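You operate a simulated robot arm through the tools that you are given. There is no shell and no other tool. Be economical: measure what you need, move in short steps, check, and stop when the job is done.

You run a simulated two-armed robot. Do the job below in one go: nothing can be reset, and whatever is moved stays where it is left.

TASK
Put the 500 g weight on the top of the long counter away on the wooden bench. Put the core piece marked "75" from the top of the long counter on the wide bench and the core piece marked "72" on the vibrating table. Open the debris drawer. The order is free. Set down upright: 500 g weight, core piece.
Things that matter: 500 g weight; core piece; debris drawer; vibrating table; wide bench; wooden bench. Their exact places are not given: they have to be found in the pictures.

Only the result counts: the job must be done as asked and must still hold three seconds after the hand-in. Knocking over, shifting, dropping, spilling or breaking anything else fails it.

THE ROBOT
Two 6-joint arms with two-finger parallel grippers on one trunk, on a base that drives. Base frame: it is fixed to the floor where the robot stands at the start and does not move with it; the origin is under the middle of the robot, x ahead of it, y to its left, z up; the surface under the hand at the start is at about z = 86. Units: cm, degrees, N and s.
The left shoulder is at the start at [8, 21.6, 158.4], the right one opposite. With the tool pointing down near the work surface each hand reaches from about 10 to 70 cm from the robot's upright axis, wherever it stands, measured 20 degrees to its own side. Places, roughly: debris drawer [-510, -290, 20]; vibrating table [-120, -90, 100]; wide bench [-400, 150, 90]; wooden bench [-130, -610, 90]. Payload 3.43 kg a hand.
Tool frame (each hand has its own): the origin (TCP) lies between the finger pads and is the grasp point; the fingertips stand 3 cm ahead of it; z points along the fingers, y is the line along which they close. Largest opening 9.4 cm; finger width 2.8, thickness 1; the body of the gripper, 5 by 9.6 cm, starts 5.5 cm behind the TCP.
Orientation is that of the tool frame in the base frame, as a unit quaternion [x, y, z, w]. With the fingers straight down and closing along the base's y, the tool's x points along the base's -x, its y along +y and its z along -z.

THE INTERFACE
- The arms move only by the tool jog_arm. It takes "left_rows", "right_rows" or both (then of equal length, played together; a hand with none holds still); each is a list of rows, each a list of 7 numbers: the turn, a rotation vector about the base's x, y, z in units of 60 degrees (1.0 is 60 degrees), then the shift along the base's x, y, z in units of 250 mm (1.0 is 250 mm), then the opening, from 0 (shut) to 1 (fully open). In form: [[wx, wy, wz, dx, dy, dz, jaw], ...]. A call has 1 to 20 rows; each row is the pose to reach, as a shift and turn from the pose commanded when the call began. A call with a number of a shift or a turn outside -1 to 1 is refused whole. A row lasts 0.2 s, in which the tool goes at most 5 cm and 8.6 degrees; a call with a longer step from one row to the next is refused whole, and so is a gripper value outside its range. Where a pose cannot be reached the arm comes as near as it can. A force on the tool above 40 N (or 10 N above the force at the start of the call, whichever is more), or a blocked arm, ends the call early, and 0.2 s more pass. Each finger travels about 7.2 cm/s and halts on what it meets, pressing with about 29 N; the grip force reading is that of the motor and also rises with nothing between the fingers. The clock runs only during rows and for 0.2 s after the last one: add rows that repeat a pose to give the fingers time. The reply holds the time, the measured pose of the TCP, the force on the tool along the base axes, the opening and the grip force, in the units named above and with some noise, with the torque about the TCP (base axes, N m) and any sound that the robot's microphone picked up, and new pictures: "views" is both (left out), scene, wrist or none (wrist: the cameras of the hands that moved).
- Cameras (640 x 400 px; columns grow to the right, rows downward): "scene" is now at [9.39, -1.72, 172.88]; the picture's right is [-0.28, -0.96, 0.00], its down [-0.83, 0.24, -0.51] and it looks along [0.49, -0.14, -0.86] (base axes); focal length 293 px, centre (320, 200). "left" rides on the left gripper at [7.6, -1.4, -10.2] in its tool frame; the picture's right is [0.18, 0.98, 0.00], its down [-0.75, 0.14, -0.64] and it looks along [-0.63, 0.12, 0.77] (tool axes); focal length 243 px, centre (320, 200). "right" rides on the right gripper at [7.6, 1.4, -10.2] in its tool frame; the picture's right is [-0.18, 0.98, 0.00], its down [-0.75, -0.14, -0.64] and it looks along [-0.63, -0.12, 0.77] (tool axes); focal length 243 px, centre (320, 200).
- lift_body(by): slides the trunk up (or, below 0, down) by that many cm; the arms and the scene camera ride with it, the base frame stays. It gives what a move gives, with no picture.
- roll_base(legs): drives the robot by 1 to 6 legs, each [ahead, left, turn to the left] in cm, cm and degrees, along the robot's own axes; the way and the turn of a leg run together, so that a leg with both is an arc; at most 150 cm and 180 degrees a leg. The arms and the cameras ride along, it lands a little off, and it stops where it bumps. It gives what a move gives, and a new picture of the scene camera.
- turn_head(pan, tilt): turns the head with the scene camera to pan (to the left, within 86 degrees either way) and tilt (down, from -29 to 69), counted from straight ahead of the robot. It gives what a move gives, and a new picture of the scene camera.
- locate(camera, pixels): for up to 12 pixels [column, row] of the newest picture of that camera ("zoom" is the newest enlarged one), the place [x, y, z] in the base frame of the surface seen there, good to about 0.2 cm. The clock stands still meanwhile.
- enlarge(camera, box): a new picture of the part [left, top, right, bottom] of that camera's present view, enlarged. The clock stands still meanwhile.
- sign_off(): hands the job in; it is judged then, once.

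Work in short steps. Measure before you move; look again where a grasp or a placing could have gone wrong, and mend it. You have 110 turns and 260 pictures in all, those below and enlarged ones among them. Open the grippers and draw the arms clear of the work before you hand the job in, unless the task says otherwise; then end with one line.

The tools are called after "Emit:" by a JSON object that holds its "name" and its "arguments". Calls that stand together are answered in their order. jog_arm: Moves the arms, as the interface text tells. Its arguments: {"type":"object","properties":{"left_rows":{"type":"array"},"right_rows":{"type":"array"},"views":{"type":"string","enum":["both","scene","wrist","none"]}},"required":[]} The other tools are called the same way: lift_body (by) slides the trunk up or down; roll_base (legs) drives the base; turn_head (pan, tilt) turns the head that bears the scene camera; locate (camera, pixels) gives the place of the surface under pixels of a picture; enlarge (camera, box) takes an enlarged picture of a part of a camera's view; sign_off () hands the job in.

At the start:

```text
time: 0.0
left_eef_pos: [58.81, 14.2, 107.88]
left_tcp_rot: [0.0, 1.0, -0.001, 0.0]
left_wrist_force: [0.3, 0.2, 0.3]
left_moment: [0.01, -0.02, -0.02]
left_gripper_width: 9.38
left_gripper_force: 0.1
right_eef_pos: [39.56, -23.63, 100.04]
right_tcp_rot: [0.0, 1.0, 0.001, 0.0]
right_wrist_force: [-0.5, 0.3, 0.5]
right_moment: [-0.03, -0.01, 0.03]
right_gripper_width: 9.4
right_gripper_force: 0.1
trunk travel left (down, up): [-81.4, 2.6]
robot x, y, heading: [0.24, -0.01, -0.1]
head pan, tilt: [-16.3, 59.5]
```

scene: 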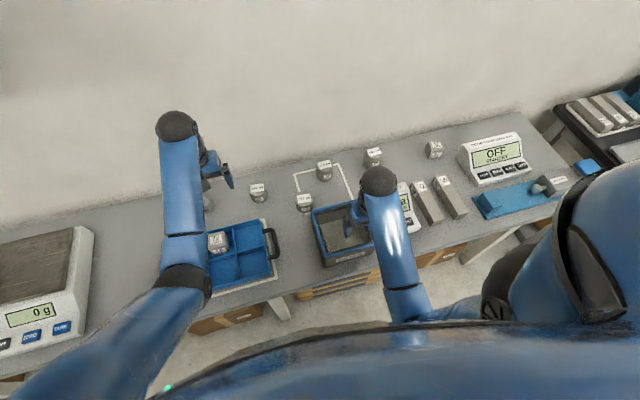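
right: 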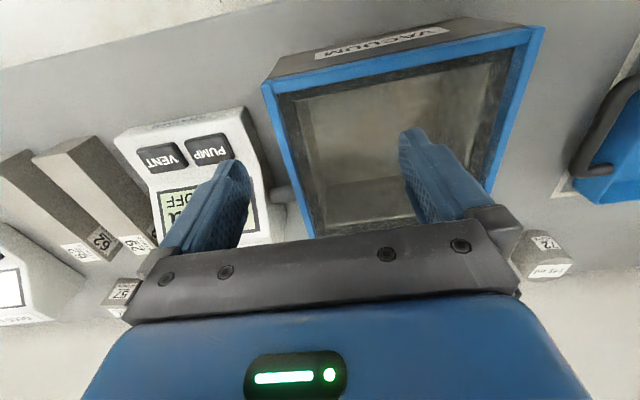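
left: 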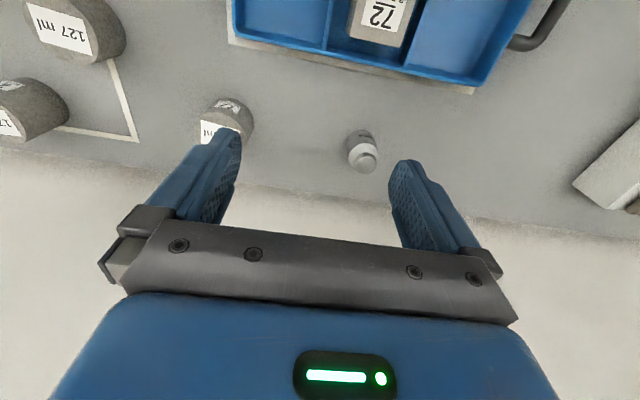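

The scene shows a long counter with several core pieces around (220–440,150–205) and in a blue tray (217,240). I enlarge to read the labels.

Emit:
{"name": "enlarge", "arguments": {"camera": "scene", "box": [180, 130, 340, 230]}}

Emit:
{"name": "enlarge", "arguments": {"camera": "scene", "box": [340, 130, 500, 230]}}

Emit:
{"name": "enlarge", "arguments": {"camera": "left", "box": [0, 0, 420, 260]}}

Emit:
{"name": "enlarge", "arguments": {"camera": "right", "box": [480, 180, 640, 280]}}

```text
4.00 times, centred on (260, 180) of scene
```

zoom: 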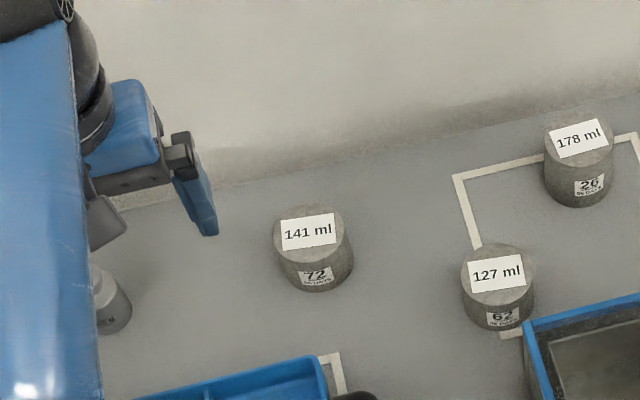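

```text
4.00 times, centred on (420, 180) of scene
```

zoom: 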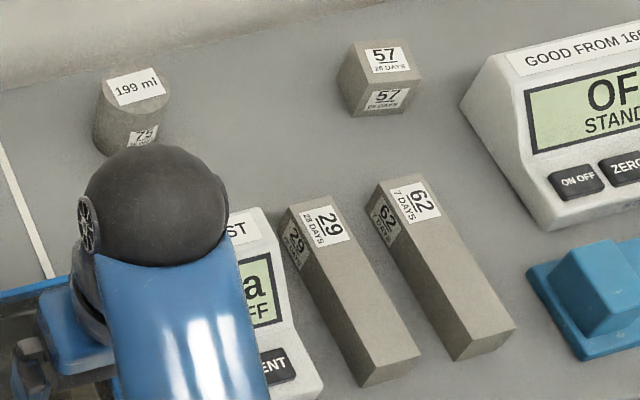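

```text
1.52 times, centred on (210, 130) of left
```

zoom: 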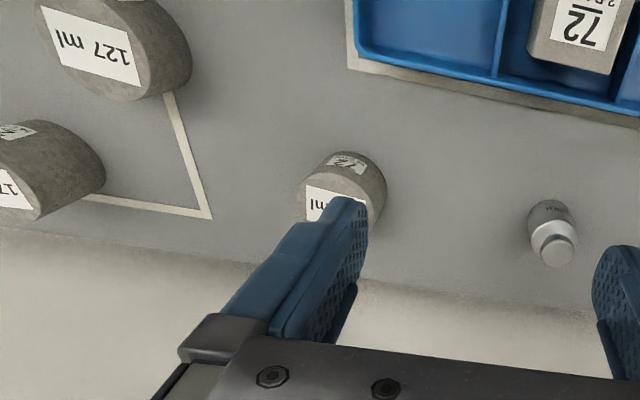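

```text
4.00 times, centred on (560, 230) of right
```

zoom: 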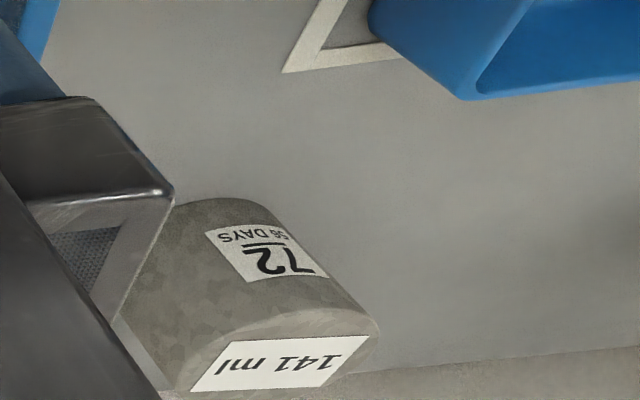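

Core "72" (141 ml) is at scene (258,192), core "75"(?) (199 ml) at (373,156), and a weight at left (362,150). I locate them and read the weight and the 75 label.

Emit:
{"name": "locate", "arguments": {"camera": "scene", "pixels": [[257, 187], [258, 198], [373, 152], [375, 163], [324, 164], [304, 199], [435, 146], [207, 203], [270, 205], [250, 150], [450, 150], [217, 240]]}}

Emit:
{"name": "locate", "arguments": {"camera": "left", "pixels": [[364, 162], [358, 145], [365, 175], [300, 180]]}}

Emit:
{"name": "enlarge", "arguments": {"camera": "left", "box": [320, 120, 400, 170]}}

Emit:
{"name": "enlarge", "arguments": {"camera": "scene", "box": [355, 140, 395, 165]}}

```text
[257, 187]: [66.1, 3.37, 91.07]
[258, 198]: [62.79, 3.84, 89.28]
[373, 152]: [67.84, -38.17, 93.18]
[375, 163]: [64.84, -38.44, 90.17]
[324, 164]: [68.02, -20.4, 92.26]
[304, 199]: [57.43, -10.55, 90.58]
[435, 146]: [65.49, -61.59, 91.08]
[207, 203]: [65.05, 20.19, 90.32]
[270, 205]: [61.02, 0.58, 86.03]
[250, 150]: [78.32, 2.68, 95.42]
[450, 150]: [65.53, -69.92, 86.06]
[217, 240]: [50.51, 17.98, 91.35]
```

```text
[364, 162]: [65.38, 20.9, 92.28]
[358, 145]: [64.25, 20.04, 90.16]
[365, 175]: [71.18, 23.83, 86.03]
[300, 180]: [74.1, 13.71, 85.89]
```

```text
8.00 times, centred on (360, 145) of left
```

zoom: 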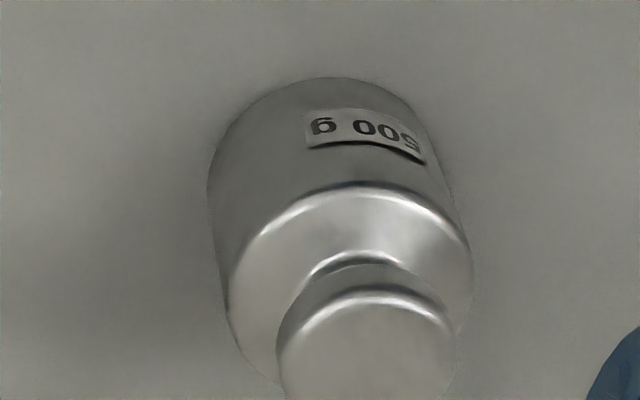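

```text
16.00 times, centred on (375, 152) of scene
```

zoom: 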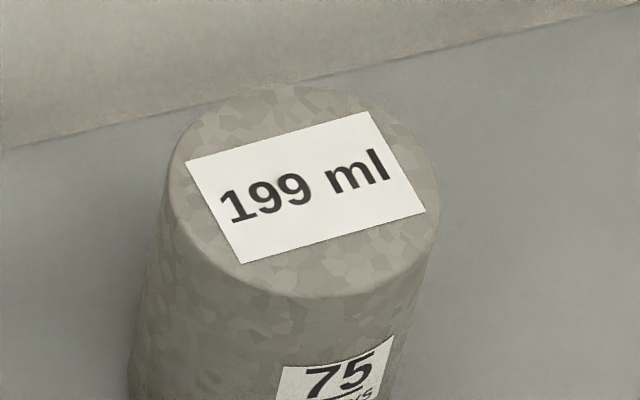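

The 500 g weight is centred near (65.4, 20.9), top 92.3. I bring the open left hand over it and look, and raise the right one out of the way.

Emit:
{"name": "jog_arm", "arguments": {"left_rows": [[0, 0, 0, 0.13, 0.13, 0, 1], [0, 0, 0, 0.264, 0.268, 0, 1], [0, 0, 0, 0.264, 0.268, -0.15, 1], [0, 0, 0, 0.264, 0.268, -0.3, 1], [0, 0, 0, 0.264, 0.268, -0.4, 1], [0, 0, 0, 0.264, 0.268, -0.4, 1]], "right_rows": [[0, 0, 0, 0, 0, 0.1, 1], [0, 0, 0, 0, 0, 0.2, 1], [0, 0, 0, 0, 0, 0.3, 1], [0, 0, 0, 0, 0, 0.4, 1], [0, 0, 0, 0, 0, 0.4, 1], [0, 0, 0, 0, 0, 0.4, 1]]}}

```text
time: 1.4
left_eef_pos: [65.48, 20.56, 97.95]
left_tcp_rot: [0.0, 1.0, 0.0, 0.0]
left_wrist_force: [-0.5, 0.0, 0.2]
left_moment: [-0.04, 0.01, 0.04]
left_gripper_width: 9.39
left_gripper_force: 0.1
right_eef_pos: [39.51, -23.51, 101.45]
right_tcp_rot: [0.0, 1.0, 0.0, 0.001]
right_wrist_force: [-0.5, -0.7, 0.1]
right_moment: [0.05, 0.0, -0.02]
right_gripper_width: 9.42
right_gripper_force: 0.0
right hand out of reach, approached as far as the arm can: row 1, 2, 3, 4, 5, 6
trunk travel left (down, up): [-81.4, 2.6]
robot x, y, heading: [0.43, -0.04, -0.4]
head pan, tilt: [-16.3, 59.5]
```

scene: 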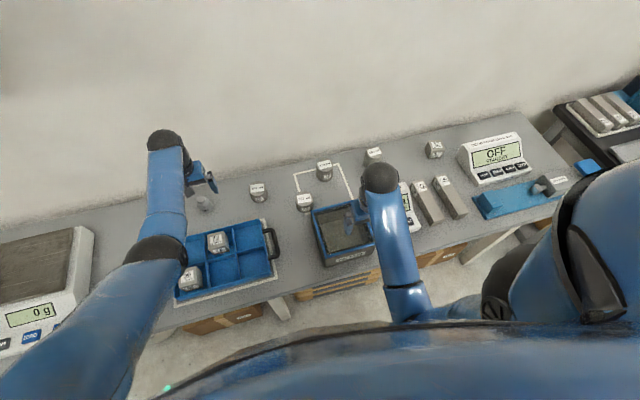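
right: 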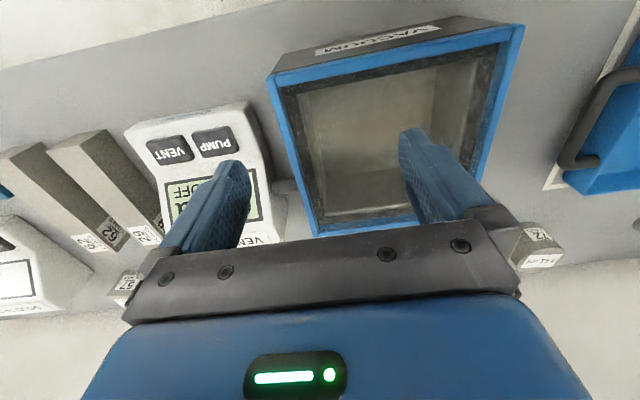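
left: 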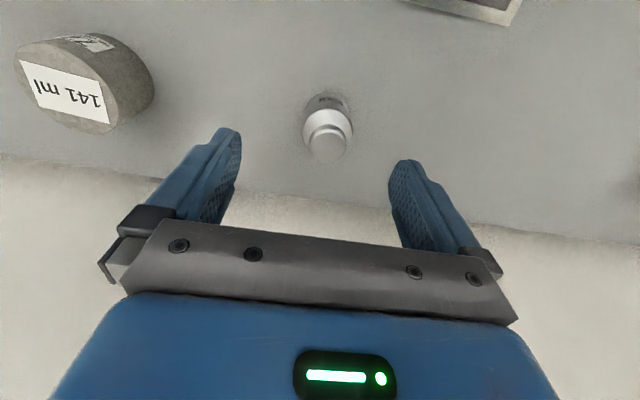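

The weight is between the fingers at left (327,135); I locate its knob and body, and the counter's front edge in the scene.

Emit:
{"name": "locate", "arguments": {"camera": "left", "pixels": [[326, 142], [317, 115], [337, 115], [80, 85], [130, 75]]}}

Emit:
{"name": "locate", "arguments": {"camera": "scene", "pixels": [[300, 287], [205, 311], [420, 257], [320, 310], [260, 315], [371, 149], [258, 187]]}}

```text
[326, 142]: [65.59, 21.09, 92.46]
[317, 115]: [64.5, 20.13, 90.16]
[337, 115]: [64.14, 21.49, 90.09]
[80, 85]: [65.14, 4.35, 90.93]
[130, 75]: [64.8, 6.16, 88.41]
```

```text
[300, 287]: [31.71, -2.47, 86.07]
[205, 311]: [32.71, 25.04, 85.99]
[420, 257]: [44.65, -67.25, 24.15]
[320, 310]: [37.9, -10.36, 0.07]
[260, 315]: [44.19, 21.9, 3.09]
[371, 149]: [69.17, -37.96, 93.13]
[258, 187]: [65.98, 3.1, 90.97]
```

Weight centre ≈ (65.6, 20.9). I lower to z≈89.4 and close.

Emit:
{"name": "jog_arm", "arguments": {"left_rows": [[0, 0, 0, 0.004, 0.012, -0.12, 1], [0, 0, 0, 0.004, 0.012, -0.24, 1], [0, 0, 0, 0.004, 0.012, -0.342, 1], [0, 0, 0, 0.004, 0.012, -0.342, 1], [0, 0, 0, 0.004, 0.012, -0.342, 0.3], [0, 0, 0, 0.004, 0.012, -0.342, 0], [0, 0, 0, 0.004, 0.012, -0.342, 0], [0, 0, 0, 0.004, 0.012, -0.342, 0]], "views": "wrist"}}

```text
time: 3.2
left_eef_pos: [64.72, 21.17, 89.79]
left_tcp_rot: [0.0, 1.0, 0.001, 0.001]
left_wrist_force: [-0.4, 0.4, 0.1]
left_moment: [0.01, -0.01, -0.02]
left_gripper_width: 4.41
left_gripper_force: 28.8
left hand out of reach, approached as far as the arm can: row 3, 4, 5, 6, 7, 8
right_eef_pos: [39.43, -23.58, 101.54]
right_tcp_rot: [0.0, 1.0, 0.001, 0.002]
right_wrist_force: [-0.4, 0.7, 0.2]
right_moment: [-0.01, 0.0, 0.03]
right_gripper_width: 9.4
right_gripper_force: 0.1
trunk travel left (down, up): [-81.4, 2.6]
robot x, y, heading: [0.16, -0.03, -0.0]
head pan, tilt: [-16.3, 59.5]
```

left: 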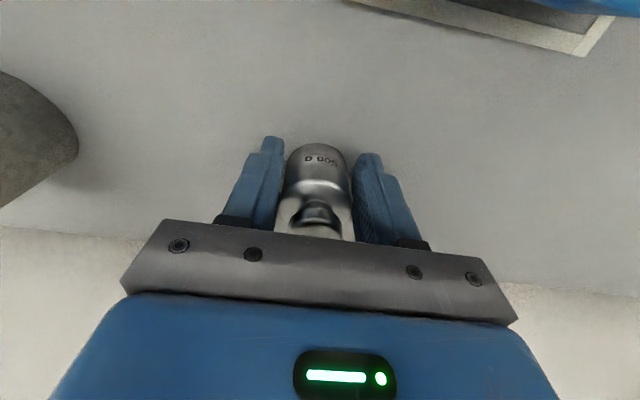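

The weight is held (width 4.41). I lift it to about z=108 and draw back to x≈55.

Emit:
{"name": "jog_arm", "arguments": {"left_rows": [[0, 0, 0, 0, 0, 0.1, 0], [0, 0, 0, 0, 0, 0.25, 0], [0, 0, 0, 0, 0, 0.4, 0], [0, 0, 0, -0.12, 0, 0.55, 0], [0, 0, 0, -0.25, 0, 0.7, 0], [0, 0, 0, -0.35, 0, 0.75, 0], [0, 0, 0, -0.35, 0, 0.75, 0]]}}

```text
time: 4.8
left_eef_pos: [57.21, 21.39, 106.56]
left_tcp_rot: [0.0, 1.0, -0.001, -0.001]
left_wrist_force: [0.7, 0.9, -4.9]
left_moment: [0.0, 0.07, 0.03]
left_gripper_width: 4.41
left_gripper_force: 28.9
left hand out of reach, approached as far as the arm can: row 6, 7
right_eef_pos: [39.56, -23.75, 101.59]
right_tcp_rot: [-0.001, 1.0, -0.001, 0.001]
right_wrist_force: [-0.7, 0.1, 0.6]
right_moment: [0.0, -0.03, 0.0]
right_gripper_width: 9.38
right_gripper_force: 0.1
trunk travel left (down, up): [-81.4, 2.6]
robot x, y, heading: [-0.02, -0.43, -0.0]
head pan, tilt: [-16.3, 59.5]
```

scene: 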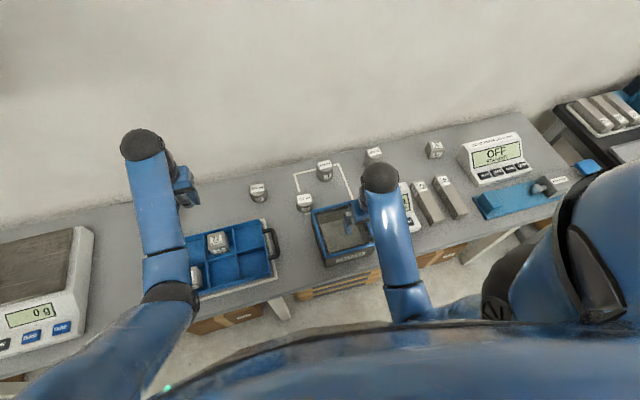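
left: 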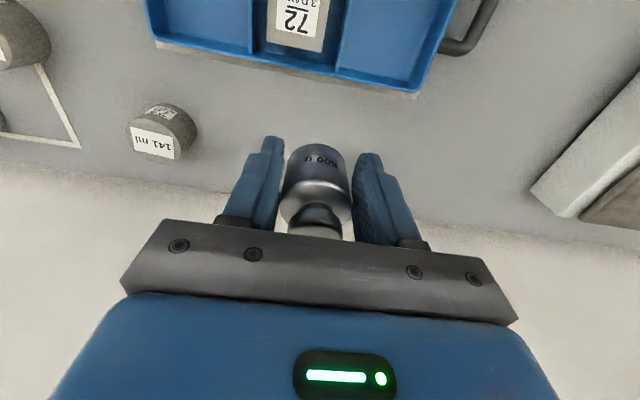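

Before shifting the base to the left for core "72", I check the height of the scale on the left of the counter.

Emit:
{"name": "locate", "arguments": {"camera": "scene", "pixels": [[80, 235], [40, 250], [85, 290], [350, 160], [340, 240], [325, 255], [372, 149], [370, 153], [376, 153], [258, 188]]}}

Emit:
{"name": "roll_base", "arguments": {"legs": [[3, 14, 0]]}}

```text
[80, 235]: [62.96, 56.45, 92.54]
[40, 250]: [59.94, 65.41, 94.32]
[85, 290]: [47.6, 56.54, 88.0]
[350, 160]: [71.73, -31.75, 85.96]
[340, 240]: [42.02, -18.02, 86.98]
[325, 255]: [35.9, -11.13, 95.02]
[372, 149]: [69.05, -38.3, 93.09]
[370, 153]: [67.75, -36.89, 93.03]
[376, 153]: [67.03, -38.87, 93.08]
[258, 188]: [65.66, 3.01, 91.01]
```

```text
time: 6.2
left_eef_pos: [59.98, 35.2, 106.69]
left_tcp_rot: [-0.001, 1.0, 0.002, 0.001]
left_wrist_force: [0.6, 0.8, -4.1]
left_moment: [0.02, 0.09, 0.01]
left_gripper_width: 4.39
left_gripper_force: 28.5
right_eef_pos: [42.53, -9.82, 101.37]
right_tcp_rot: [-0.002, 1.0, 0.001, 0.001]
right_wrist_force: [0.3, 0.0, -0.1]
right_moment: [0.04, -0.01, -0.02]
right_gripper_width: 9.42
right_gripper_force: 0.1
trunk travel left (down, up): [-81.4, 2.6]
robot x, y, heading: [3.08, 14.1, 0.4]
head pan, tilt: [-16.3, 59.5]
```

scene: 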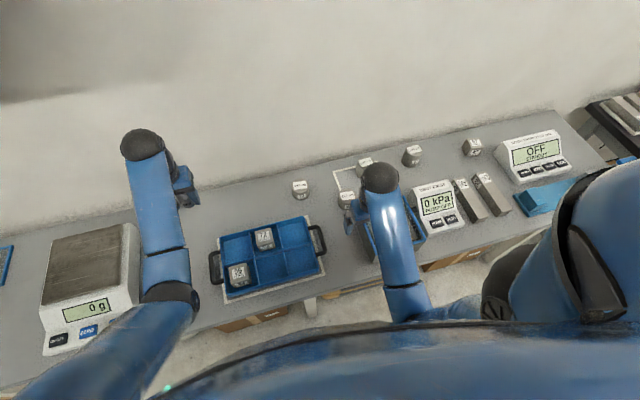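

Right hand at (42.5,-9.8); I bring it above core "72" at about (65.5, 3.7), z≈98.

Emit:
{"name": "jog_arm", "arguments": {"right_rows": [[0, 0, 0, 0.15, 0.09, 0, 1], [0, 0, 0, 0.3, 0.18, 0, 1], [0, 0, 0, 0.45, 0.27, 0, 1], [0, 0, 0, 0.6, 0.36, 0, 1], [0, 0, 0, 0.75, 0.45, 0, 1], [0, 0, 0, 0.91, 0.54, -0.05, 1], [0, 0, 0, 0.91, 0.54, -0.1, 1], [0, 0, 0, 0.91, 0.54, -0.1, 1]], "views": "wrist"}}

```text
time: 8.0
left_eef_pos: [59.97, 35.4, 106.64]
left_tcp_rot: [-0.002, 1.0, 0.0, 0.001]
left_wrist_force: [0.3, 0.5, -5.0]
left_moment: [0.01, 0.06, 0.01]
left_gripper_width: 4.42
left_gripper_force: 28.9
right_eef_pos: [65.34, 3.87, 99.24]
right_tcp_rot: [-0.001, 1.0, 0.001, 0.002]
right_wrist_force: [-0.1, 0.3, -0.5]
right_moment: [0.01, -0.04, 0.02]
right_gripper_width: 9.4
right_gripper_force: 0.0
trunk travel left (down, up): [-81.4, 2.6]
robot x, y, heading: [2.87, 14.1, 0.3]
head pan, tilt: [-16.3, 59.5]
```

right: 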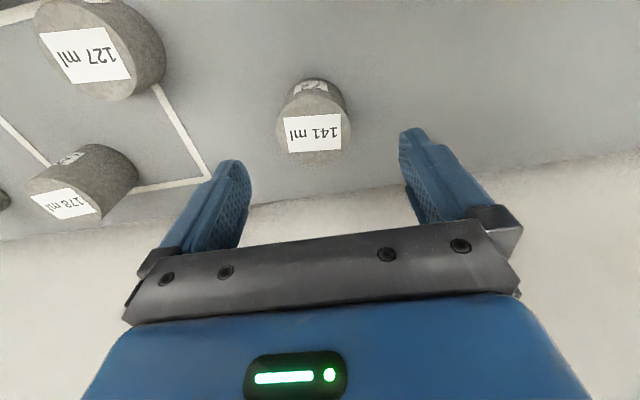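

Core "72" sits at right (313,130); I locate its top edges.

Emit:
{"name": "locate", "arguments": {"camera": "right", "pixels": [[313, 132], [282, 128], [346, 122], [312, 105], [312, 158]]}}

```text
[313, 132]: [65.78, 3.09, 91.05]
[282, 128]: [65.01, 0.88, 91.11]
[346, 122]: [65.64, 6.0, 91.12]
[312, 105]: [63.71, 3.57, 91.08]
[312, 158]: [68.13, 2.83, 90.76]
```

Centre ≈ (65.8, 3.3). I lower to z≈89.4, close, and lift 2 cm as a check.

Emit:
{"name": "jog_arm", "arguments": {"right_rows": [[0, 0, 0, 0.016, -0.02, 0, 1], [0, 0, 0, 0.016, -0.02, -0.15, 1], [0, 0, 0, 0.016, -0.02, -0.3, 1], [0, 0, 0, 0.016, -0.02, -0.39, 1], [0, 0, 0, 0.016, -0.02, -0.39, 1], [0, 0, 0, 0.016, -0.02, -0.39, 0.5], [0, 0, 0, 0.016, -0.02, -0.39, 0], [0, 0, 0, 0.016, -0.02, -0.39, 0], [0, 0, 0, 0.016, -0.02, -0.3, 0], [0, 0, 0, 0.016, -0.02, -0.3, 0]], "views": "wrist"}}

```text
time: 10.2
left_eef_pos: [60.17, 35.48, 106.53]
left_tcp_rot: [-0.001, 1.0, 0.0, 0.0]
left_wrist_force: [-0.4, 0.2, -5.8]
left_moment: [0.01, 0.06, -0.01]
left_gripper_width: 4.39
left_gripper_force: 29.0
right_eef_pos: [65.77, 3.27, 91.38]
right_tcp_rot: [-0.001, 1.0, -0.001, 0.001]
right_wrist_force: [-0.2, 0.6, -2.9]
right_moment: [0.0, -0.02, -0.01]
right_gripper_width: 6.09
right_gripper_force: 29.2
trunk travel left (down, up): [-81.4, 2.6]
robot x, y, heading: [2.83, 14.1, 0.2]
head pan, tilt: [-16.3, 59.5]
```

right: 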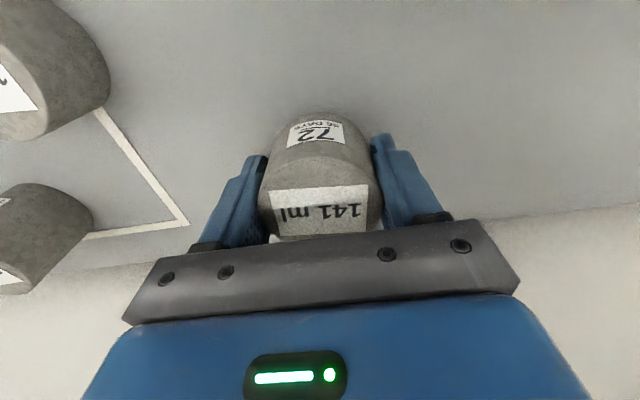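

Core "72" held (6.09 cm). I lift it to z≈106, slide the trunk up, and back away from the counter.

Emit:
{"name": "jog_arm", "arguments": {"right_rows": [[0, 0, 0, 0, 0, 0.18, 0], [0, 0, 0, 0, 0, 0.36, 0], [0, 0, 0, -0.1, 0, 0.5, 0], [0, 0, 0, -0.2, 0, 0.6, 0], [0, 0, 0, -0.3, 0, 0.62, 0], [0, 0, 0, -0.3, 0, 0.62, 0]], "views": "none"}}

Emit:
{"name": "lift_body", "arguments": {"by": 2.5}}

Emit:
{"name": "roll_base", "arguments": {"legs": [[-60, 0, 0]]}}

Emit:
{"name": "turn_head", "arguments": {"pan": -86, "tilt": 25}}

```text
time: 11.6
left_eef_pos: [60.06, 35.56, 106.6]
left_tcp_rot: [-0.001, 1.0, 0.0, 0.0]
left_wrist_force: [-0.3, -0.5, -4.8]
left_moment: [0.0, 0.05, 0.0]
left_gripper_width: 4.42
left_gripper_force: 28.9
right_eef_pos: [58.72, 3.36, 106.49]
right_tcp_rot: [-0.002, 1.0, 0.0, 0.001]
right_wrist_force: [0.2, 0.5, -3.0]
right_moment: [-0.01, 0.01, 0.0]
right_gripper_width: 6.1
right_gripper_force: 29.0
right hand out of reach, approached as far as the arm can: row 5, 6
trunk travel left (down, up): [-81.4, 2.6]
robot x, y, heading: [3.11, 13.72, -0.0]
head pan, tilt: [-16.3, 59.5]
```

```text
time: 12.3
left_eef_pos: [60.07, 35.53, 109.08]
left_tcp_rot: [-0.001, 1.0, -0.001, 0.0]
left_wrist_force: [-0.2, 0.7, -4.9]
left_moment: [-0.02, 0.07, 0.02]
left_gripper_width: 4.43
left_gripper_force: 29.2
right_eef_pos: [58.76, 3.29, 109.05]
right_tcp_rot: [0.0, 1.0, 0.0, 0.002]
right_wrist_force: [0.1, 0.3, -2.4]
right_moment: [-0.02, 0.01, -0.01]
right_gripper_width: 6.08
right_gripper_force: 29.1
trunk travel left (down, up): [-83.9, 0.1]
robot x, y, heading: [2.86, 14.18, 0.2]
head pan, tilt: [-16.3, 59.5]
```

```text
time: 15.6
left_eef_pos: [1.94, 35.25, 109.05]
left_tcp_rot: [0.003, 1.0, 0.0, 0.0]
left_wrist_force: [0.7, 0.3, -4.8]
left_moment: [-0.03, 0.09, 0.02]
left_gripper_width: 4.4
left_gripper_force: 28.8
right_eef_pos: [0.27, 3.08, 108.87]
right_tcp_rot: [0.002, 1.0, 0.0, 0.001]
right_wrist_force: [1.3, 0.7, -2.3]
right_moment: [0.0, 0.0, -0.01]
right_gripper_width: 6.08
right_gripper_force: 29.3
trunk travel left (down, up): [-83.9, 0.1]
robot x, y, heading: [-55.32, 14.31, -0.3]
head pan, tilt: [-16.3, 59.5]
```

scene: 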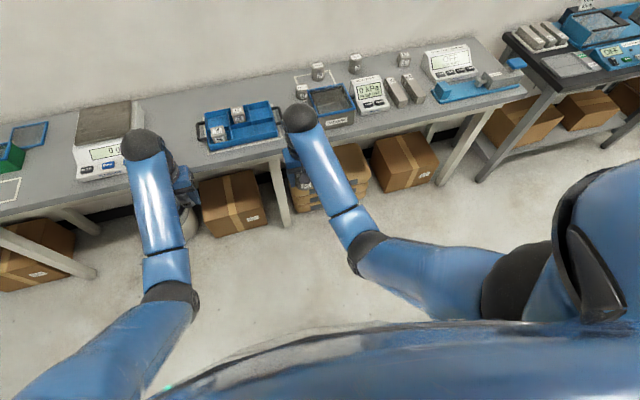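

```text
time: 17.0
left_eef_pos: [1.93, 35.17, 109.08]
left_tcp_rot: [0.002, 1.0, 0.0, 0.0]
left_wrist_force: [-0.2, -0.6, -5.1]
left_moment: [0.03, 0.08, -0.03]
left_gripper_width: 4.4
left_gripper_force: 29.1
right_eef_pos: [0.18, 2.94, 109.02]
right_tcp_rot: [0.002, 1.0, 0.0, 0.002]
right_wrist_force: [0.0, 0.9, -2.9]
right_moment: [-0.01, 0.01, 0.03]
right_gripper_width: 6.08
right_gripper_force: 28.9
trunk travel left (down, up): [-83.9, 0.1]
robot x, y, heading: [-55.29, 13.77, -0.0]
head pan, tilt: [-85.9, 25.0]
```

scene: 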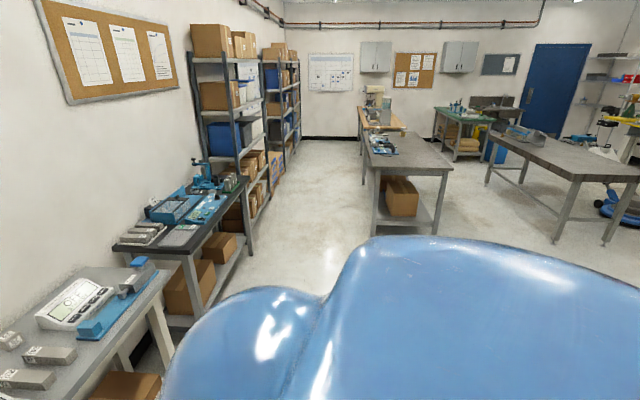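

Nothing is near the swing of the arms; I turn right 90° to look toward the vibrating table.

Emit:
{"name": "roll_base", "arguments": {"legs": [[0, 0, -90]]}}

Emit:
{"name": "turn_head", "arguments": {"pan": -45, "tilt": 35}}

```text
time: 21.2
left_eef_pos: [-33.8, -43.0, 109.17]
left_tcp_rot: [0.706, 0.708, 0.0, 0.0]
left_wrist_force: [-0.2, 0.0, -5.6]
left_moment: [0.06, 0.0, -0.01]
left_gripper_width: 4.39
left_gripper_force: 29.0
right_eef_pos: [-66.0, -41.62, 109.02]
right_tcp_rot: [0.705, 0.709, 0.0, 0.001]
right_wrist_force: [0.2, 0.8, -3.2]
right_moment: [0.0, -0.01, -0.03]
right_gripper_width: 6.09
right_gripper_force: 29.2
trunk travel left (down, up): [-83.9, 0.1]
robot x, y, heading: [-55.35, 14.02, -89.9]
head pan, tilt: [-85.9, 25.0]
```

scene: 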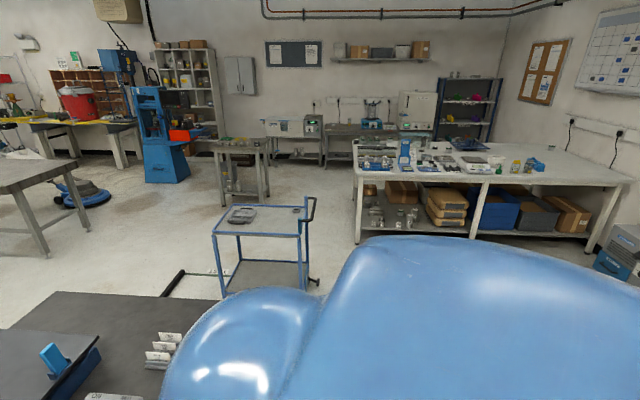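

```text
time: 22.3
left_eef_pos: [-33.86, -42.96, 109.06]
left_tcp_rot: [0.706, 0.708, 0.0, 0.001]
left_wrist_force: [-0.1, 0.9, -4.5]
left_moment: [0.1, -0.01, -0.03]
left_gripper_width: 4.4
left_gripper_force: 28.9
right_eef_pos: [-66.04, -41.66, 109.0]
right_tcp_rot: [0.705, 0.709, -0.002, 0.001]
right_wrist_force: [0.1, -0.6, -3.4]
right_moment: [0.0, -0.01, 0.03]
right_gripper_width: 6.1
right_gripper_force: 28.7
trunk travel left (down, up): [-83.9, 0.1]
robot x, y, heading: [-55.42, 14.01, -90.1]
head pan, tilt: [-45.0, 35.0]
```

scene: 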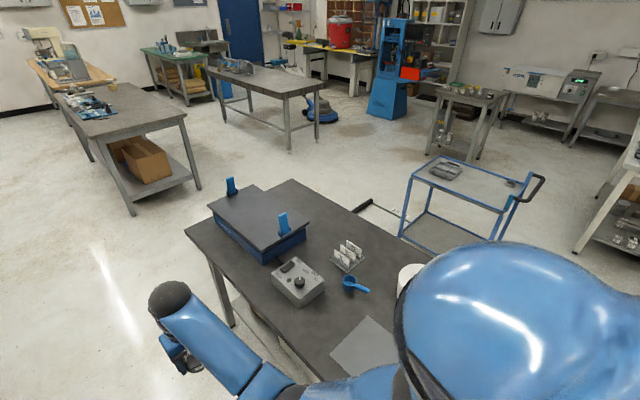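

The vibrating table is the raised platform at scene (260,215) with blue clamps at its ends. I locate its corners.

Emit:
{"name": "locate", "arguments": {"camera": "scene", "pixels": [[212, 206], [257, 186], [307, 232], [265, 248], [260, 215], [232, 188], [283, 222], [190, 230], [293, 182], [300, 285], [345, 255], [330, 380]]}}

Emit:
{"name": "enlarge", "arguments": {"camera": "scene", "box": [170, 150, 410, 300]}}

```text
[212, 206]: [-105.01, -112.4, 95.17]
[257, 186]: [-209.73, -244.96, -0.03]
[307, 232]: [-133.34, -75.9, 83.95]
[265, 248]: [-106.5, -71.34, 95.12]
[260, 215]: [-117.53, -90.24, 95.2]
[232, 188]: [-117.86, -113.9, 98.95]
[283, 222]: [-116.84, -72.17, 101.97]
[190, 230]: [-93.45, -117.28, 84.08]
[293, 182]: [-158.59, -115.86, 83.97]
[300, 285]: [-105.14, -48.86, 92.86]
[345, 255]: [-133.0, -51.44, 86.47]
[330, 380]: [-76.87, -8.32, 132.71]
```

```text
2.67 times, centred on (290, 225) of scene
```

zoom: 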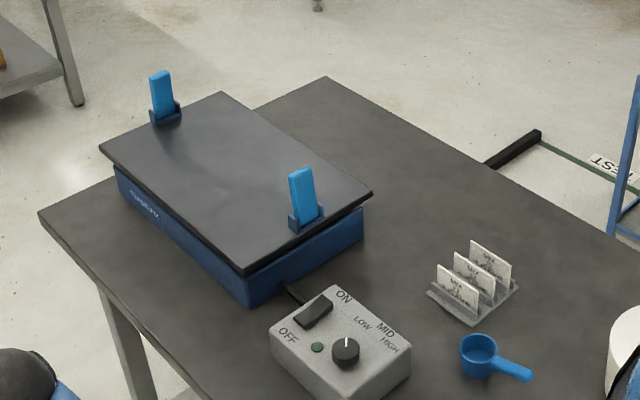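

Platform top z≈95.15, x −105…−130, y −72…−113, with clamps in the middle of the short ends. I drive to (−55,−102) and turn to face it.

Emit:
{"name": "roll_base", "arguments": {"legs": [[116, 0, 0], [0, 0, -90]]}}

Emit:
{"name": "turn_head", "arguments": {"pan": 0, "tilt": 55}}

```text
time: 31.8
left_eef_pos: [-111.56, -123.77, 109.1]
left_tcp_rot: [1.0, 0.022, 0.0, 0.0]
left_wrist_force: [0.2, 0.2, -5.2]
left_moment: [0.01, -0.07, 0.04]
left_gripper_width: 4.33
left_gripper_force: 29.5
right_eef_pos: [-111.31, -91.72, 109.02]
right_tcp_rot: [1.0, 0.022, -0.002, 0.0]
right_wrist_force: [0.1, 0.4, -2.9]
right_moment: [-0.01, 0.01, 0.04]
right_gripper_width: 6.09
right_gripper_force: 29.0
trunk travel left (down, up): [-83.9, 0.1]
robot x, y, heading: [-54.92, -100.03, -177.6]
head pan, tilt: [-45.0, 35.0]
```

scene: 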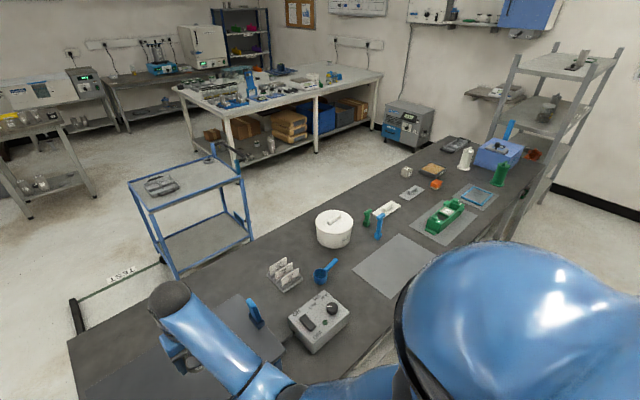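

```text
time: 32.9
left_eef_pos: [-111.57, -123.87, 109.13]
left_tcp_rot: [1.0, 0.021, 0.0, 0.0]
left_wrist_force: [-0.8, 0.2, -4.7]
left_moment: [-0.01, -0.09, -0.01]
left_gripper_width: 4.31
left_gripper_force: 29.0
right_eef_pos: [-111.39, -91.64, 109.0]
right_tcp_rot: [1.0, 0.022, -0.002, 0.0]
right_wrist_force: [-0.2, -0.1, -3.7]
right_moment: [-0.01, -0.02, -0.02]
right_gripper_width: 6.1
right_gripper_force: 28.7
trunk travel left (down, up): [-83.9, 0.1]
robot x, y, heading: [-55.2, -100.21, -177.7]
head pan, tilt: [0.0, 55.0]
```

scene: 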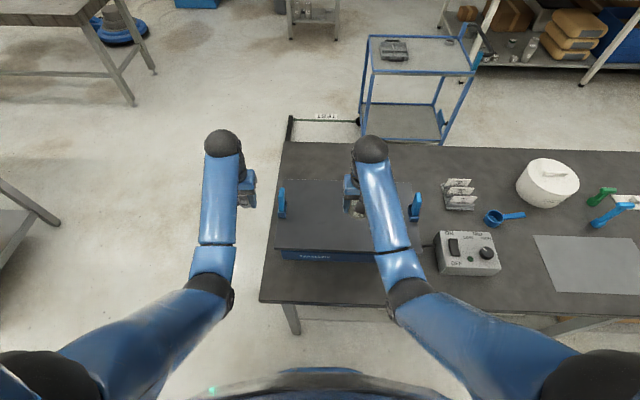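

Right hand (−111.4,−91.7) is over the platform, clear of the clamps. I lower core "72" to TCP z≈98.5 at x≈−114.

Emit:
{"name": "jog_arm", "arguments": {"right_rows": [[0, 0, 0, -0.1, 0, -0.1, 0], [0, 0, 0, -0.12, 0, -0.22, 0], [0, 0, 0, -0.12, 0, -0.34, 0], [0, 0, 0, -0.12, 0, -0.4, 0], [0, 0, 0, -0.12, 0, -0.42, 0], [0, 0, 0, -0.12, 0, -0.42, 0]], "views": "wrist"}}

```text
time: 34.3
left_eef_pos: [-111.49, -123.83, 109.07]
left_tcp_rot: [1.0, 0.021, 0.0, 0.0]
left_wrist_force: [0.5, 0.4, -5.0]
left_moment: [-0.03, -0.11, 0.03]
left_gripper_width: 4.34
left_gripper_force: 28.9
right_eef_pos: [-114.5, -91.61, 98.66]
right_tcp_rot: [1.0, 0.022, -0.002, -0.001]
right_wrist_force: [0.1, 0.0, -3.2]
right_moment: [0.0, 0.0, 0.03]
right_gripper_width: 6.06
right_gripper_force: 29.1
trunk travel left (down, up): [-83.9, 0.1]
robot x, y, heading: [-55.51, -99.99, -177.2]
head pan, tilt: [0.0, 55.0]
```

right: 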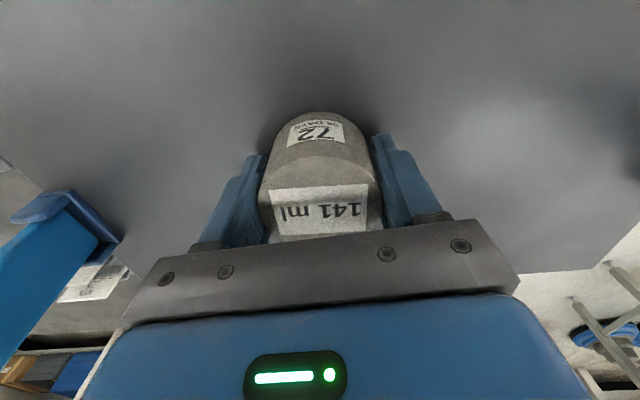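

Load still −3.2 N, so not touching yet; I lower 0.3 cm more gently.

Emit:
{"name": "jog_arm", "arguments": {"right_rows": [[0, 0, 0, 0, 0, -0.006, 0], [0, 0, 0, 0, 0, -0.01, 0], [0, 0, 0, 0, 0, -0.012, 0], [0, 0, 0, 0, 0, -0.012, 0]], "views": "none"}}

```text
time: 35.3
left_eef_pos: [-111.49, -123.84, 109.14]
left_tcp_rot: [1.0, 0.021, 0.0, 0.0]
left_wrist_force: [-0.4, -0.4, -5.0]
left_moment: [0.0, -0.11, 0.01]
left_gripper_width: 4.34
left_gripper_force: 29.5
right_eef_pos: [-114.48, -91.63, 98.43]
right_tcp_rot: [1.0, 0.021, -0.005, -0.001]
right_wrist_force: [-5.1, -1.8, 13.7]
right_moment: [-0.04, -0.27, 0.0]
right_gripper_width: 6.08
right_gripper_force: 29.3
trunk travel left (down, up): [-83.9, 0.1]
robot x, y, heading: [-55.1, -100.11, -177.7]
head pan, tilt: [0.0, 55.0]
```

Contact made (13.7 N). I back off 0.1 cm, open the fingers and rise.

Emit:
{"name": "jog_arm", "arguments": {"right_rows": [[0, 0, 0, 0, 0, 0.006, 0], [0, 0, 0, 0, 0, 0.006, 0.4], [0, 0, 0, 0, 0, 0.006, 0.75], [0, 0, 0, 0, 0, 0.006, 1], [0, 0, 0, 0, 0, 0.006, 1], [0, 0, 0, 0, 0, 0.1, 1], [0, 0, 0, 0, 0, 0.25, 1], [0, 0, 0, 0, 0, 0.4, 1], [0, 0, 0, 0, 0, 0.4, 1]]}}

```text
time: 37.3
left_eef_pos: [-111.56, -123.83, 109.06]
left_tcp_rot: [1.0, 0.021, 0.0, 0.0]
left_wrist_force: [0.3, 0.3, -4.8]
left_moment: [0.0, -0.08, -0.01]
left_gripper_width: 4.33
left_gripper_force: 28.7
right_eef_pos: [-114.66, -91.81, 108.51]
right_tcp_rot: [1.0, 0.022, -0.003, 0.0]
right_wrist_force: [0.8, -0.3, -0.2]
right_moment: [-0.01, 0.0, -0.02]
right_gripper_width: 9.41
right_gripper_force: 0.1
trunk travel left (down, up): [-83.9, 0.1]
robot x, y, heading: [-55.13, -99.85, -177.7]
head pan, tilt: [0.0, 55.0]
```

scene: 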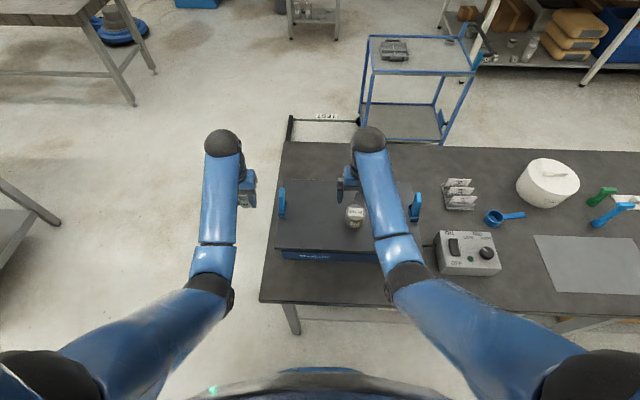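
right: 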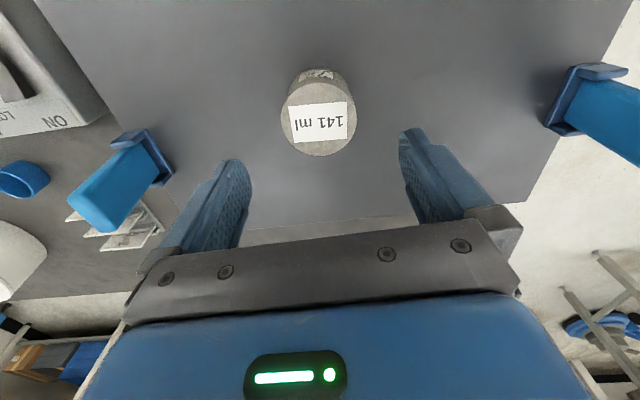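

Core "72" stands upright on the vibrating table. I turn back to the counter and drive to reach core "75".

Emit:
{"name": "roll_base", "arguments": {"legs": [[0, 0, 90], [0, 0, 87.7], [0, 78, 0], [45, 0, 0]]}}

Emit:
{"name": "turn_head", "arguments": {"pan": -10, "tilt": 50}}

```text
time: 51.4
left_eef_pos: [47.85, -0.58, 109.22]
left_tcp_rot: [0.004, 1.0, 0.0, 0.001]
left_wrist_force: [-0.1, 0.1, -4.6]
left_moment: [0.02, 0.06, 0.0]
left_gripper_width: 4.29
left_gripper_force: 29.0
right_eef_pos: [49.42, -32.81, 108.62]
right_tcp_rot: [0.005, 1.0, 0.0, 0.004]
right_wrist_force: [0.2, 0.5, 0.7]
right_moment: [0.01, 0.02, -0.01]
right_gripper_width: 9.41
right_gripper_force: 0.2
trunk travel left (down, up): [-83.9, 0.1]
robot x, y, heading: [-9.19, -21.52, -0.5]
head pan, tilt: [0.0, 55.0]
```

scene: 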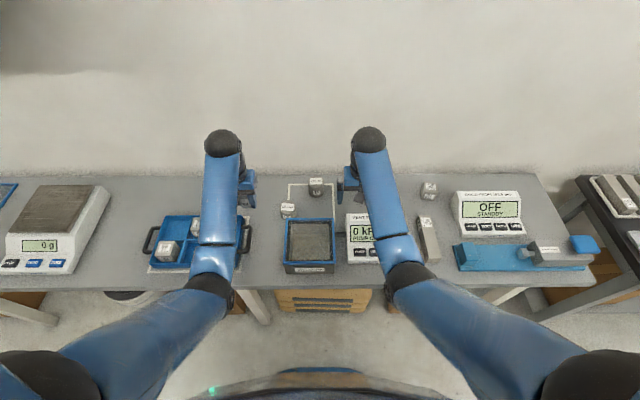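

```text
time: 52.2
left_eef_pos: [48.14, -0.64, 109.17]
left_tcp_rot: [0.005, 1.0, 0.0, -0.001]
left_wrist_force: [-0.2, 0.8, -4.1]
left_moment: [0.02, 0.08, 0.01]
left_gripper_width: 4.28
left_gripper_force: 29.2
right_eef_pos: [49.55, -32.9, 108.48]
right_tcp_rot: [0.004, 1.0, 0.0, 0.002]
right_wrist_force: [0.1, -0.3, 0.4]
right_moment: [0.01, 0.03, -0.01]
right_gripper_width: 9.42
right_gripper_force: 0.0
trunk travel left (down, up): [-83.9, 0.1]
robot x, y, heading: [-8.93, -21.31, -0.6]
head pan, tilt: [-10.0, 50.0]
```

scene: 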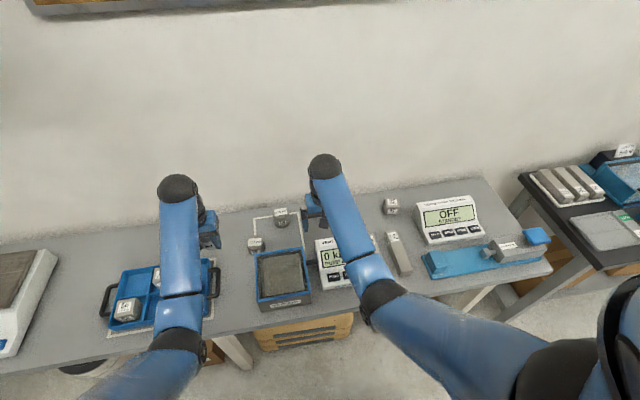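

The left grip width has crept from 4.41 to 4.28, so I check the held weight, and drive the last 12 cm ahead.

Emit:
{"name": "roll_base", "arguments": {"legs": [[12, 0, 0.5]]}}

Emit:
{"name": "enlarge", "arguments": {"camera": "left", "box": [200, 100, 440, 250]}}

Emit:
{"name": "enlarge", "arguments": {"camera": "right", "box": [0, 0, 640, 400]}}

```text
time: 53.4
left_eef_pos: [59.23, -0.1, 109.54]
left_tcp_rot: [0.0, 1.0, 0.0, 0.002]
left_wrist_force: [-0.8, -0.1, -3.8]
left_moment: [0.03, 0.04, -0.01]
left_gripper_width: 4.26
left_gripper_force: 29.0
right_eef_pos: [60.91, -32.36, 108.86]
right_tcp_rot: [-0.002, 1.0, 0.0, 0.005]
right_wrist_force: [-0.8, 0.7, 0.9]
right_moment: [0.0, -0.03, -0.01]
right_gripper_width: 9.39
right_gripper_force: 0.0
trunk travel left (down, up): [-83.9, 0.1]
robot x, y, heading: [2.72, -21.69, -0.1]
head pan, tilt: [-10.0, 50.0]
```

scene: 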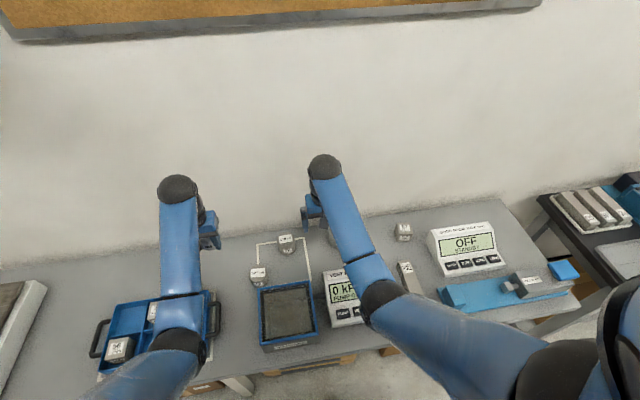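

```text
2.67 times, centred on (320, 175) of left
```

zoom: 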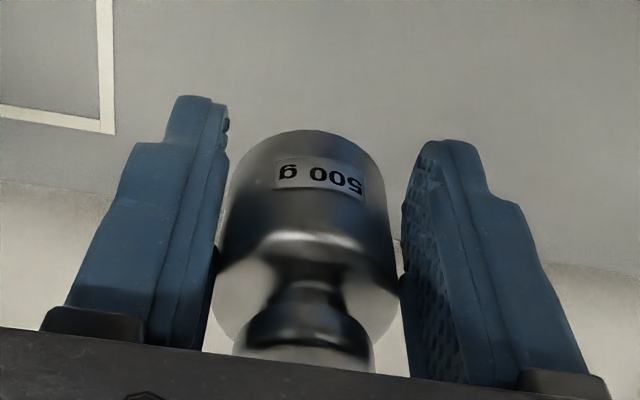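

```text
1.00 times, centred on (320, 200) of right (not enlarged: the box is as wide or as high as the picture)
```

zoom: 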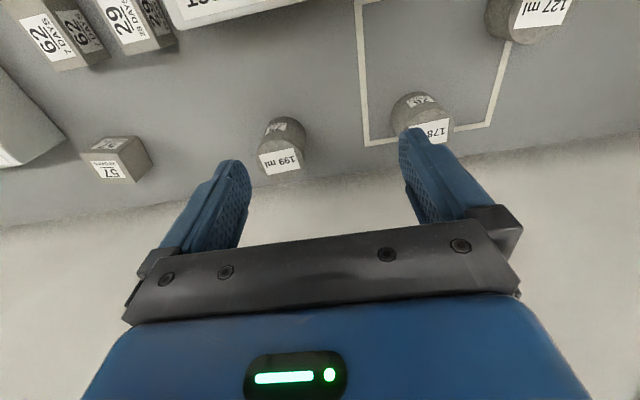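

The weight is creeping forward out of the fingers (they hold it behind its diameter). I set it back on the free counter spot near (64,3.5) to regrasp it centred.

Emit:
{"name": "jog_arm", "arguments": {"left_rows": [[0, 0, 0, 0.05, 0.05, 0, 0], [0, 0, 0, 0.1, 0.1, -0.05, 0], [0, 0, 0, 0.15, 0.144, -0.15, 0], [0, 0, 0, 0.15, 0.144, -0.28, 0], [0, 0, 0, 0.15, 0.144, -0.41, 0], [0, 0, 0, 0.15, 0.144, -0.54, 0], [0, 0, 0, 0.15, 0.144, -0.65, 0], [0, 0, 0, 0.15, 0.144, -0.74, 0], [0, 0, 0, 0.15, 0.144, -0.76, 0], [0, 0, 0, 0.15, 0.144, -0.76, 0]], "views": "wrist"}}

```text
time: 55.6
left_eef_pos: [63.44, 3.47, 90.05]
left_tcp_rot: [0.0, 1.0, 0.0, 0.0]
left_wrist_force: [0.2, -0.6, -5.1]
left_moment: [0.01, 0.04, -0.01]
left_gripper_width: 4.26
left_gripper_force: 29.5
right_eef_pos: [61.51, -32.3, 108.51]
right_tcp_rot: [-0.001, 1.0, 0.0, 0.003]
right_wrist_force: [0.4, -0.3, -0.4]
right_moment: [0.01, 0.02, -0.02]
right_gripper_width: 9.39
right_gripper_force: 0.1
trunk travel left (down, up): [-83.9, 0.1]
robot x, y, heading: [3.04, -21.09, 0.3]
head pan, tilt: [-10.0, 50.0]
```

left: 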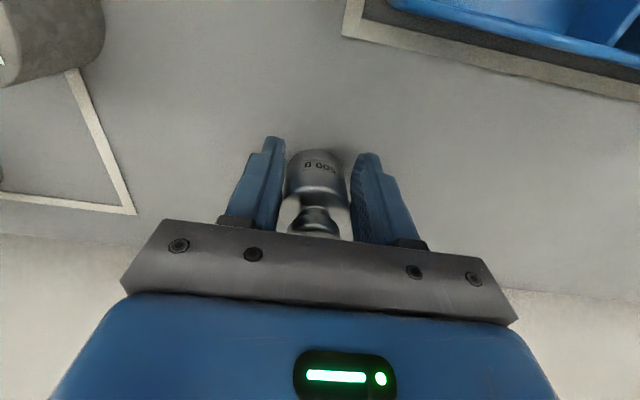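

Not touching yet (−5.1 N); I lower in small steps until contact.

Emit:
{"name": "jog_arm", "arguments": {"left_rows": [[0, 0, 0, 0, 0, -0.006, 0], [0, 0, 0, 0, 0, -0.012, 0], [0, 0, 0, 0, 0, -0.016, 0], [0, 0, 0, 0, 0, -0.016, 0]], "views": "none"}}

```text
time: 56.6
left_eef_pos: [63.44, 3.57, 89.95]
left_tcp_rot: [-0.001, 1.0, 0.0, 0.001]
left_wrist_force: [-0.8, 4.9, 11.4]
left_moment: [0.14, 0.03, -0.03]
left_gripper_width: 4.24
left_gripper_force: 29.4
right_eef_pos: [61.44, -32.27, 108.6]
right_tcp_rot: [-0.001, 1.0, 0.0, 0.003]
right_wrist_force: [1.5, -0.4, 0.1]
right_moment: [0.02, 0.02, -0.01]
right_gripper_width: 9.39
right_gripper_force: 0.0
trunk travel left (down, up): [-83.9, 0.1]
robot x, y, heading: [2.75, -21.84, -0.1]
head pan, tilt: [-10.0, 50.0]
```

Contact. I open, and rise 7 cm to measure the weight.

Emit:
{"name": "jog_arm", "arguments": {"left_rows": [[0, 0, 0, 0, 0, 0, 0.2], [0, 0, 0, 0, 0, 0, 0.6], [0, 0, 0, 0, 0, 0, 1], [0, 0, 0, 0, 0, 0, 1], [0, 0, 0, 0, 0, 0.1, 1], [0, 0, 0, 0, 0, 0.2, 1], [0, 0, 0, 0, 0, 0.32, 1], [0, 0, 0, 0, 0, 0.32, 1]], "views": "wrist"}}

```text
time: 58.4
left_eef_pos: [63.57, 3.53, 97.76]
left_tcp_rot: [0.001, 1.0, 0.001, 0.0]
left_wrist_force: [0.3, 0.3, 0.0]
left_moment: [-0.01, 0.0, -0.01]
left_gripper_width: 9.4
left_gripper_force: 0.0
right_eef_pos: [61.53, -32.27, 108.43]
right_tcp_rot: [-0.001, 1.0, 0.0, 0.002]
right_wrist_force: [-0.4, -0.4, -0.3]
right_moment: [-0.01, 0.01, 0.0]
right_gripper_width: 9.4
right_gripper_force: 0.0
trunk travel left (down, up): [-83.9, 0.1]
robot x, y, heading: [2.69, -21.62, 0.2]
head pan, tilt: [-10.0, 50.0]
```

left: 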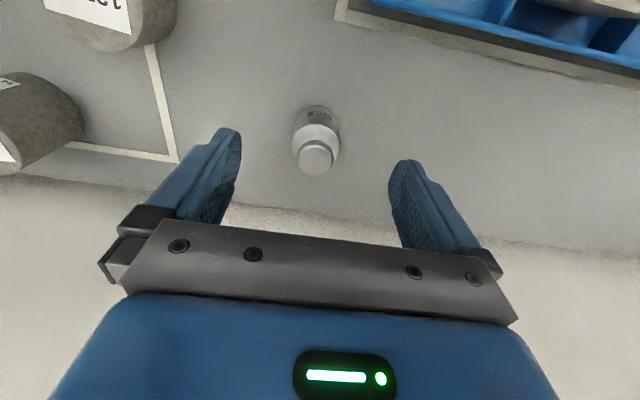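

The weight stands upright at left (315,140). I locate knob and body.

Emit:
{"name": "locate", "arguments": {"camera": "left", "pixels": [[314, 156], [303, 150], [325, 148], [297, 140], [339, 134], [316, 168], [312, 145]]}}

Emit:
{"name": "locate", "arguments": {"camera": "right", "pixels": [[281, 158], [262, 152], [302, 145], [280, 143], [280, 172]]}}

```text
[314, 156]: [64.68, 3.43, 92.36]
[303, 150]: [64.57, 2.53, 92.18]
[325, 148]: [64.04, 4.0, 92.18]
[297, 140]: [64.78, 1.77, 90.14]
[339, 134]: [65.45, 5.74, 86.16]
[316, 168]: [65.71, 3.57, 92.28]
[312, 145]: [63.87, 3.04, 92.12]
```

```text
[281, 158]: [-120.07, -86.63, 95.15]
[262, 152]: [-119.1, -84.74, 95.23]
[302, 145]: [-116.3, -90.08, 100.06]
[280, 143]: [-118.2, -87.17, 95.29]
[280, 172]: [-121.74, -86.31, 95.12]
```

Weight centre ≈ (64.8, 3.4). I go down centred on it and close.

Emit:
{"name": "jog_arm", "arguments": {"left_rows": [[0, 0, 0, 0.05, -0.004, -0.05, 1], [0, 0, 0, 0.05, -0.004, -0.2, 1], [0, 0, 0, 0.05, -0.004, -0.326, 1], [0, 0, 0, 0.05, -0.004, -0.326, 1], [0, 0, 0, 0.05, -0.004, -0.326, 0.5], [0, 0, 0, 0.05, -0.004, -0.326, 0], [0, 0, 0, 0.05, -0.004, -0.326, 0], [0, 0, 0, 0.05, -0.004, -0.326, 0], [0, 0, 0, 0.05, -0.004, -0.326, 0]], "views": "wrist"}}

```text
time: 60.4
left_eef_pos: [64.55, 3.52, 89.87]
left_tcp_rot: [-0.001, 1.0, 0.0, 0.0]
left_wrist_force: [0.0, 1.2, 0.8]
left_moment: [0.03, -0.04, 0.02]
left_gripper_width: 4.39
left_gripper_force: 29.0
right_eef_pos: [61.44, -32.38, 108.59]
right_tcp_rot: [0.0, 1.0, 0.0, 0.002]
right_wrist_force: [-0.6, -0.1, -0.4]
right_moment: [0.04, -0.07, -0.03]
right_gripper_width: 9.38
right_gripper_force: 0.0
trunk travel left (down, up): [-83.9, 0.1]
robot x, y, heading: [2.6, -21.81, 0.4]
head pan, tilt: [-10.0, 50.0]
```

left: 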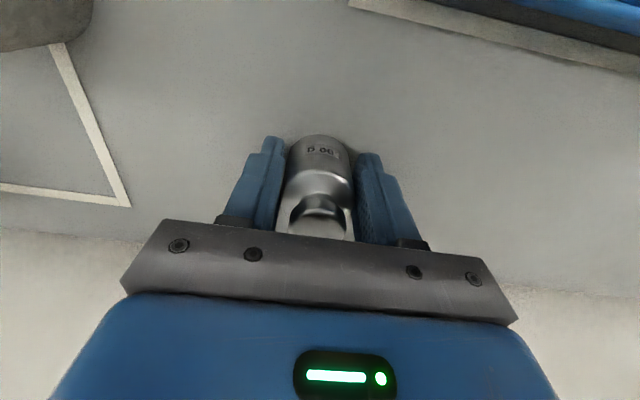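

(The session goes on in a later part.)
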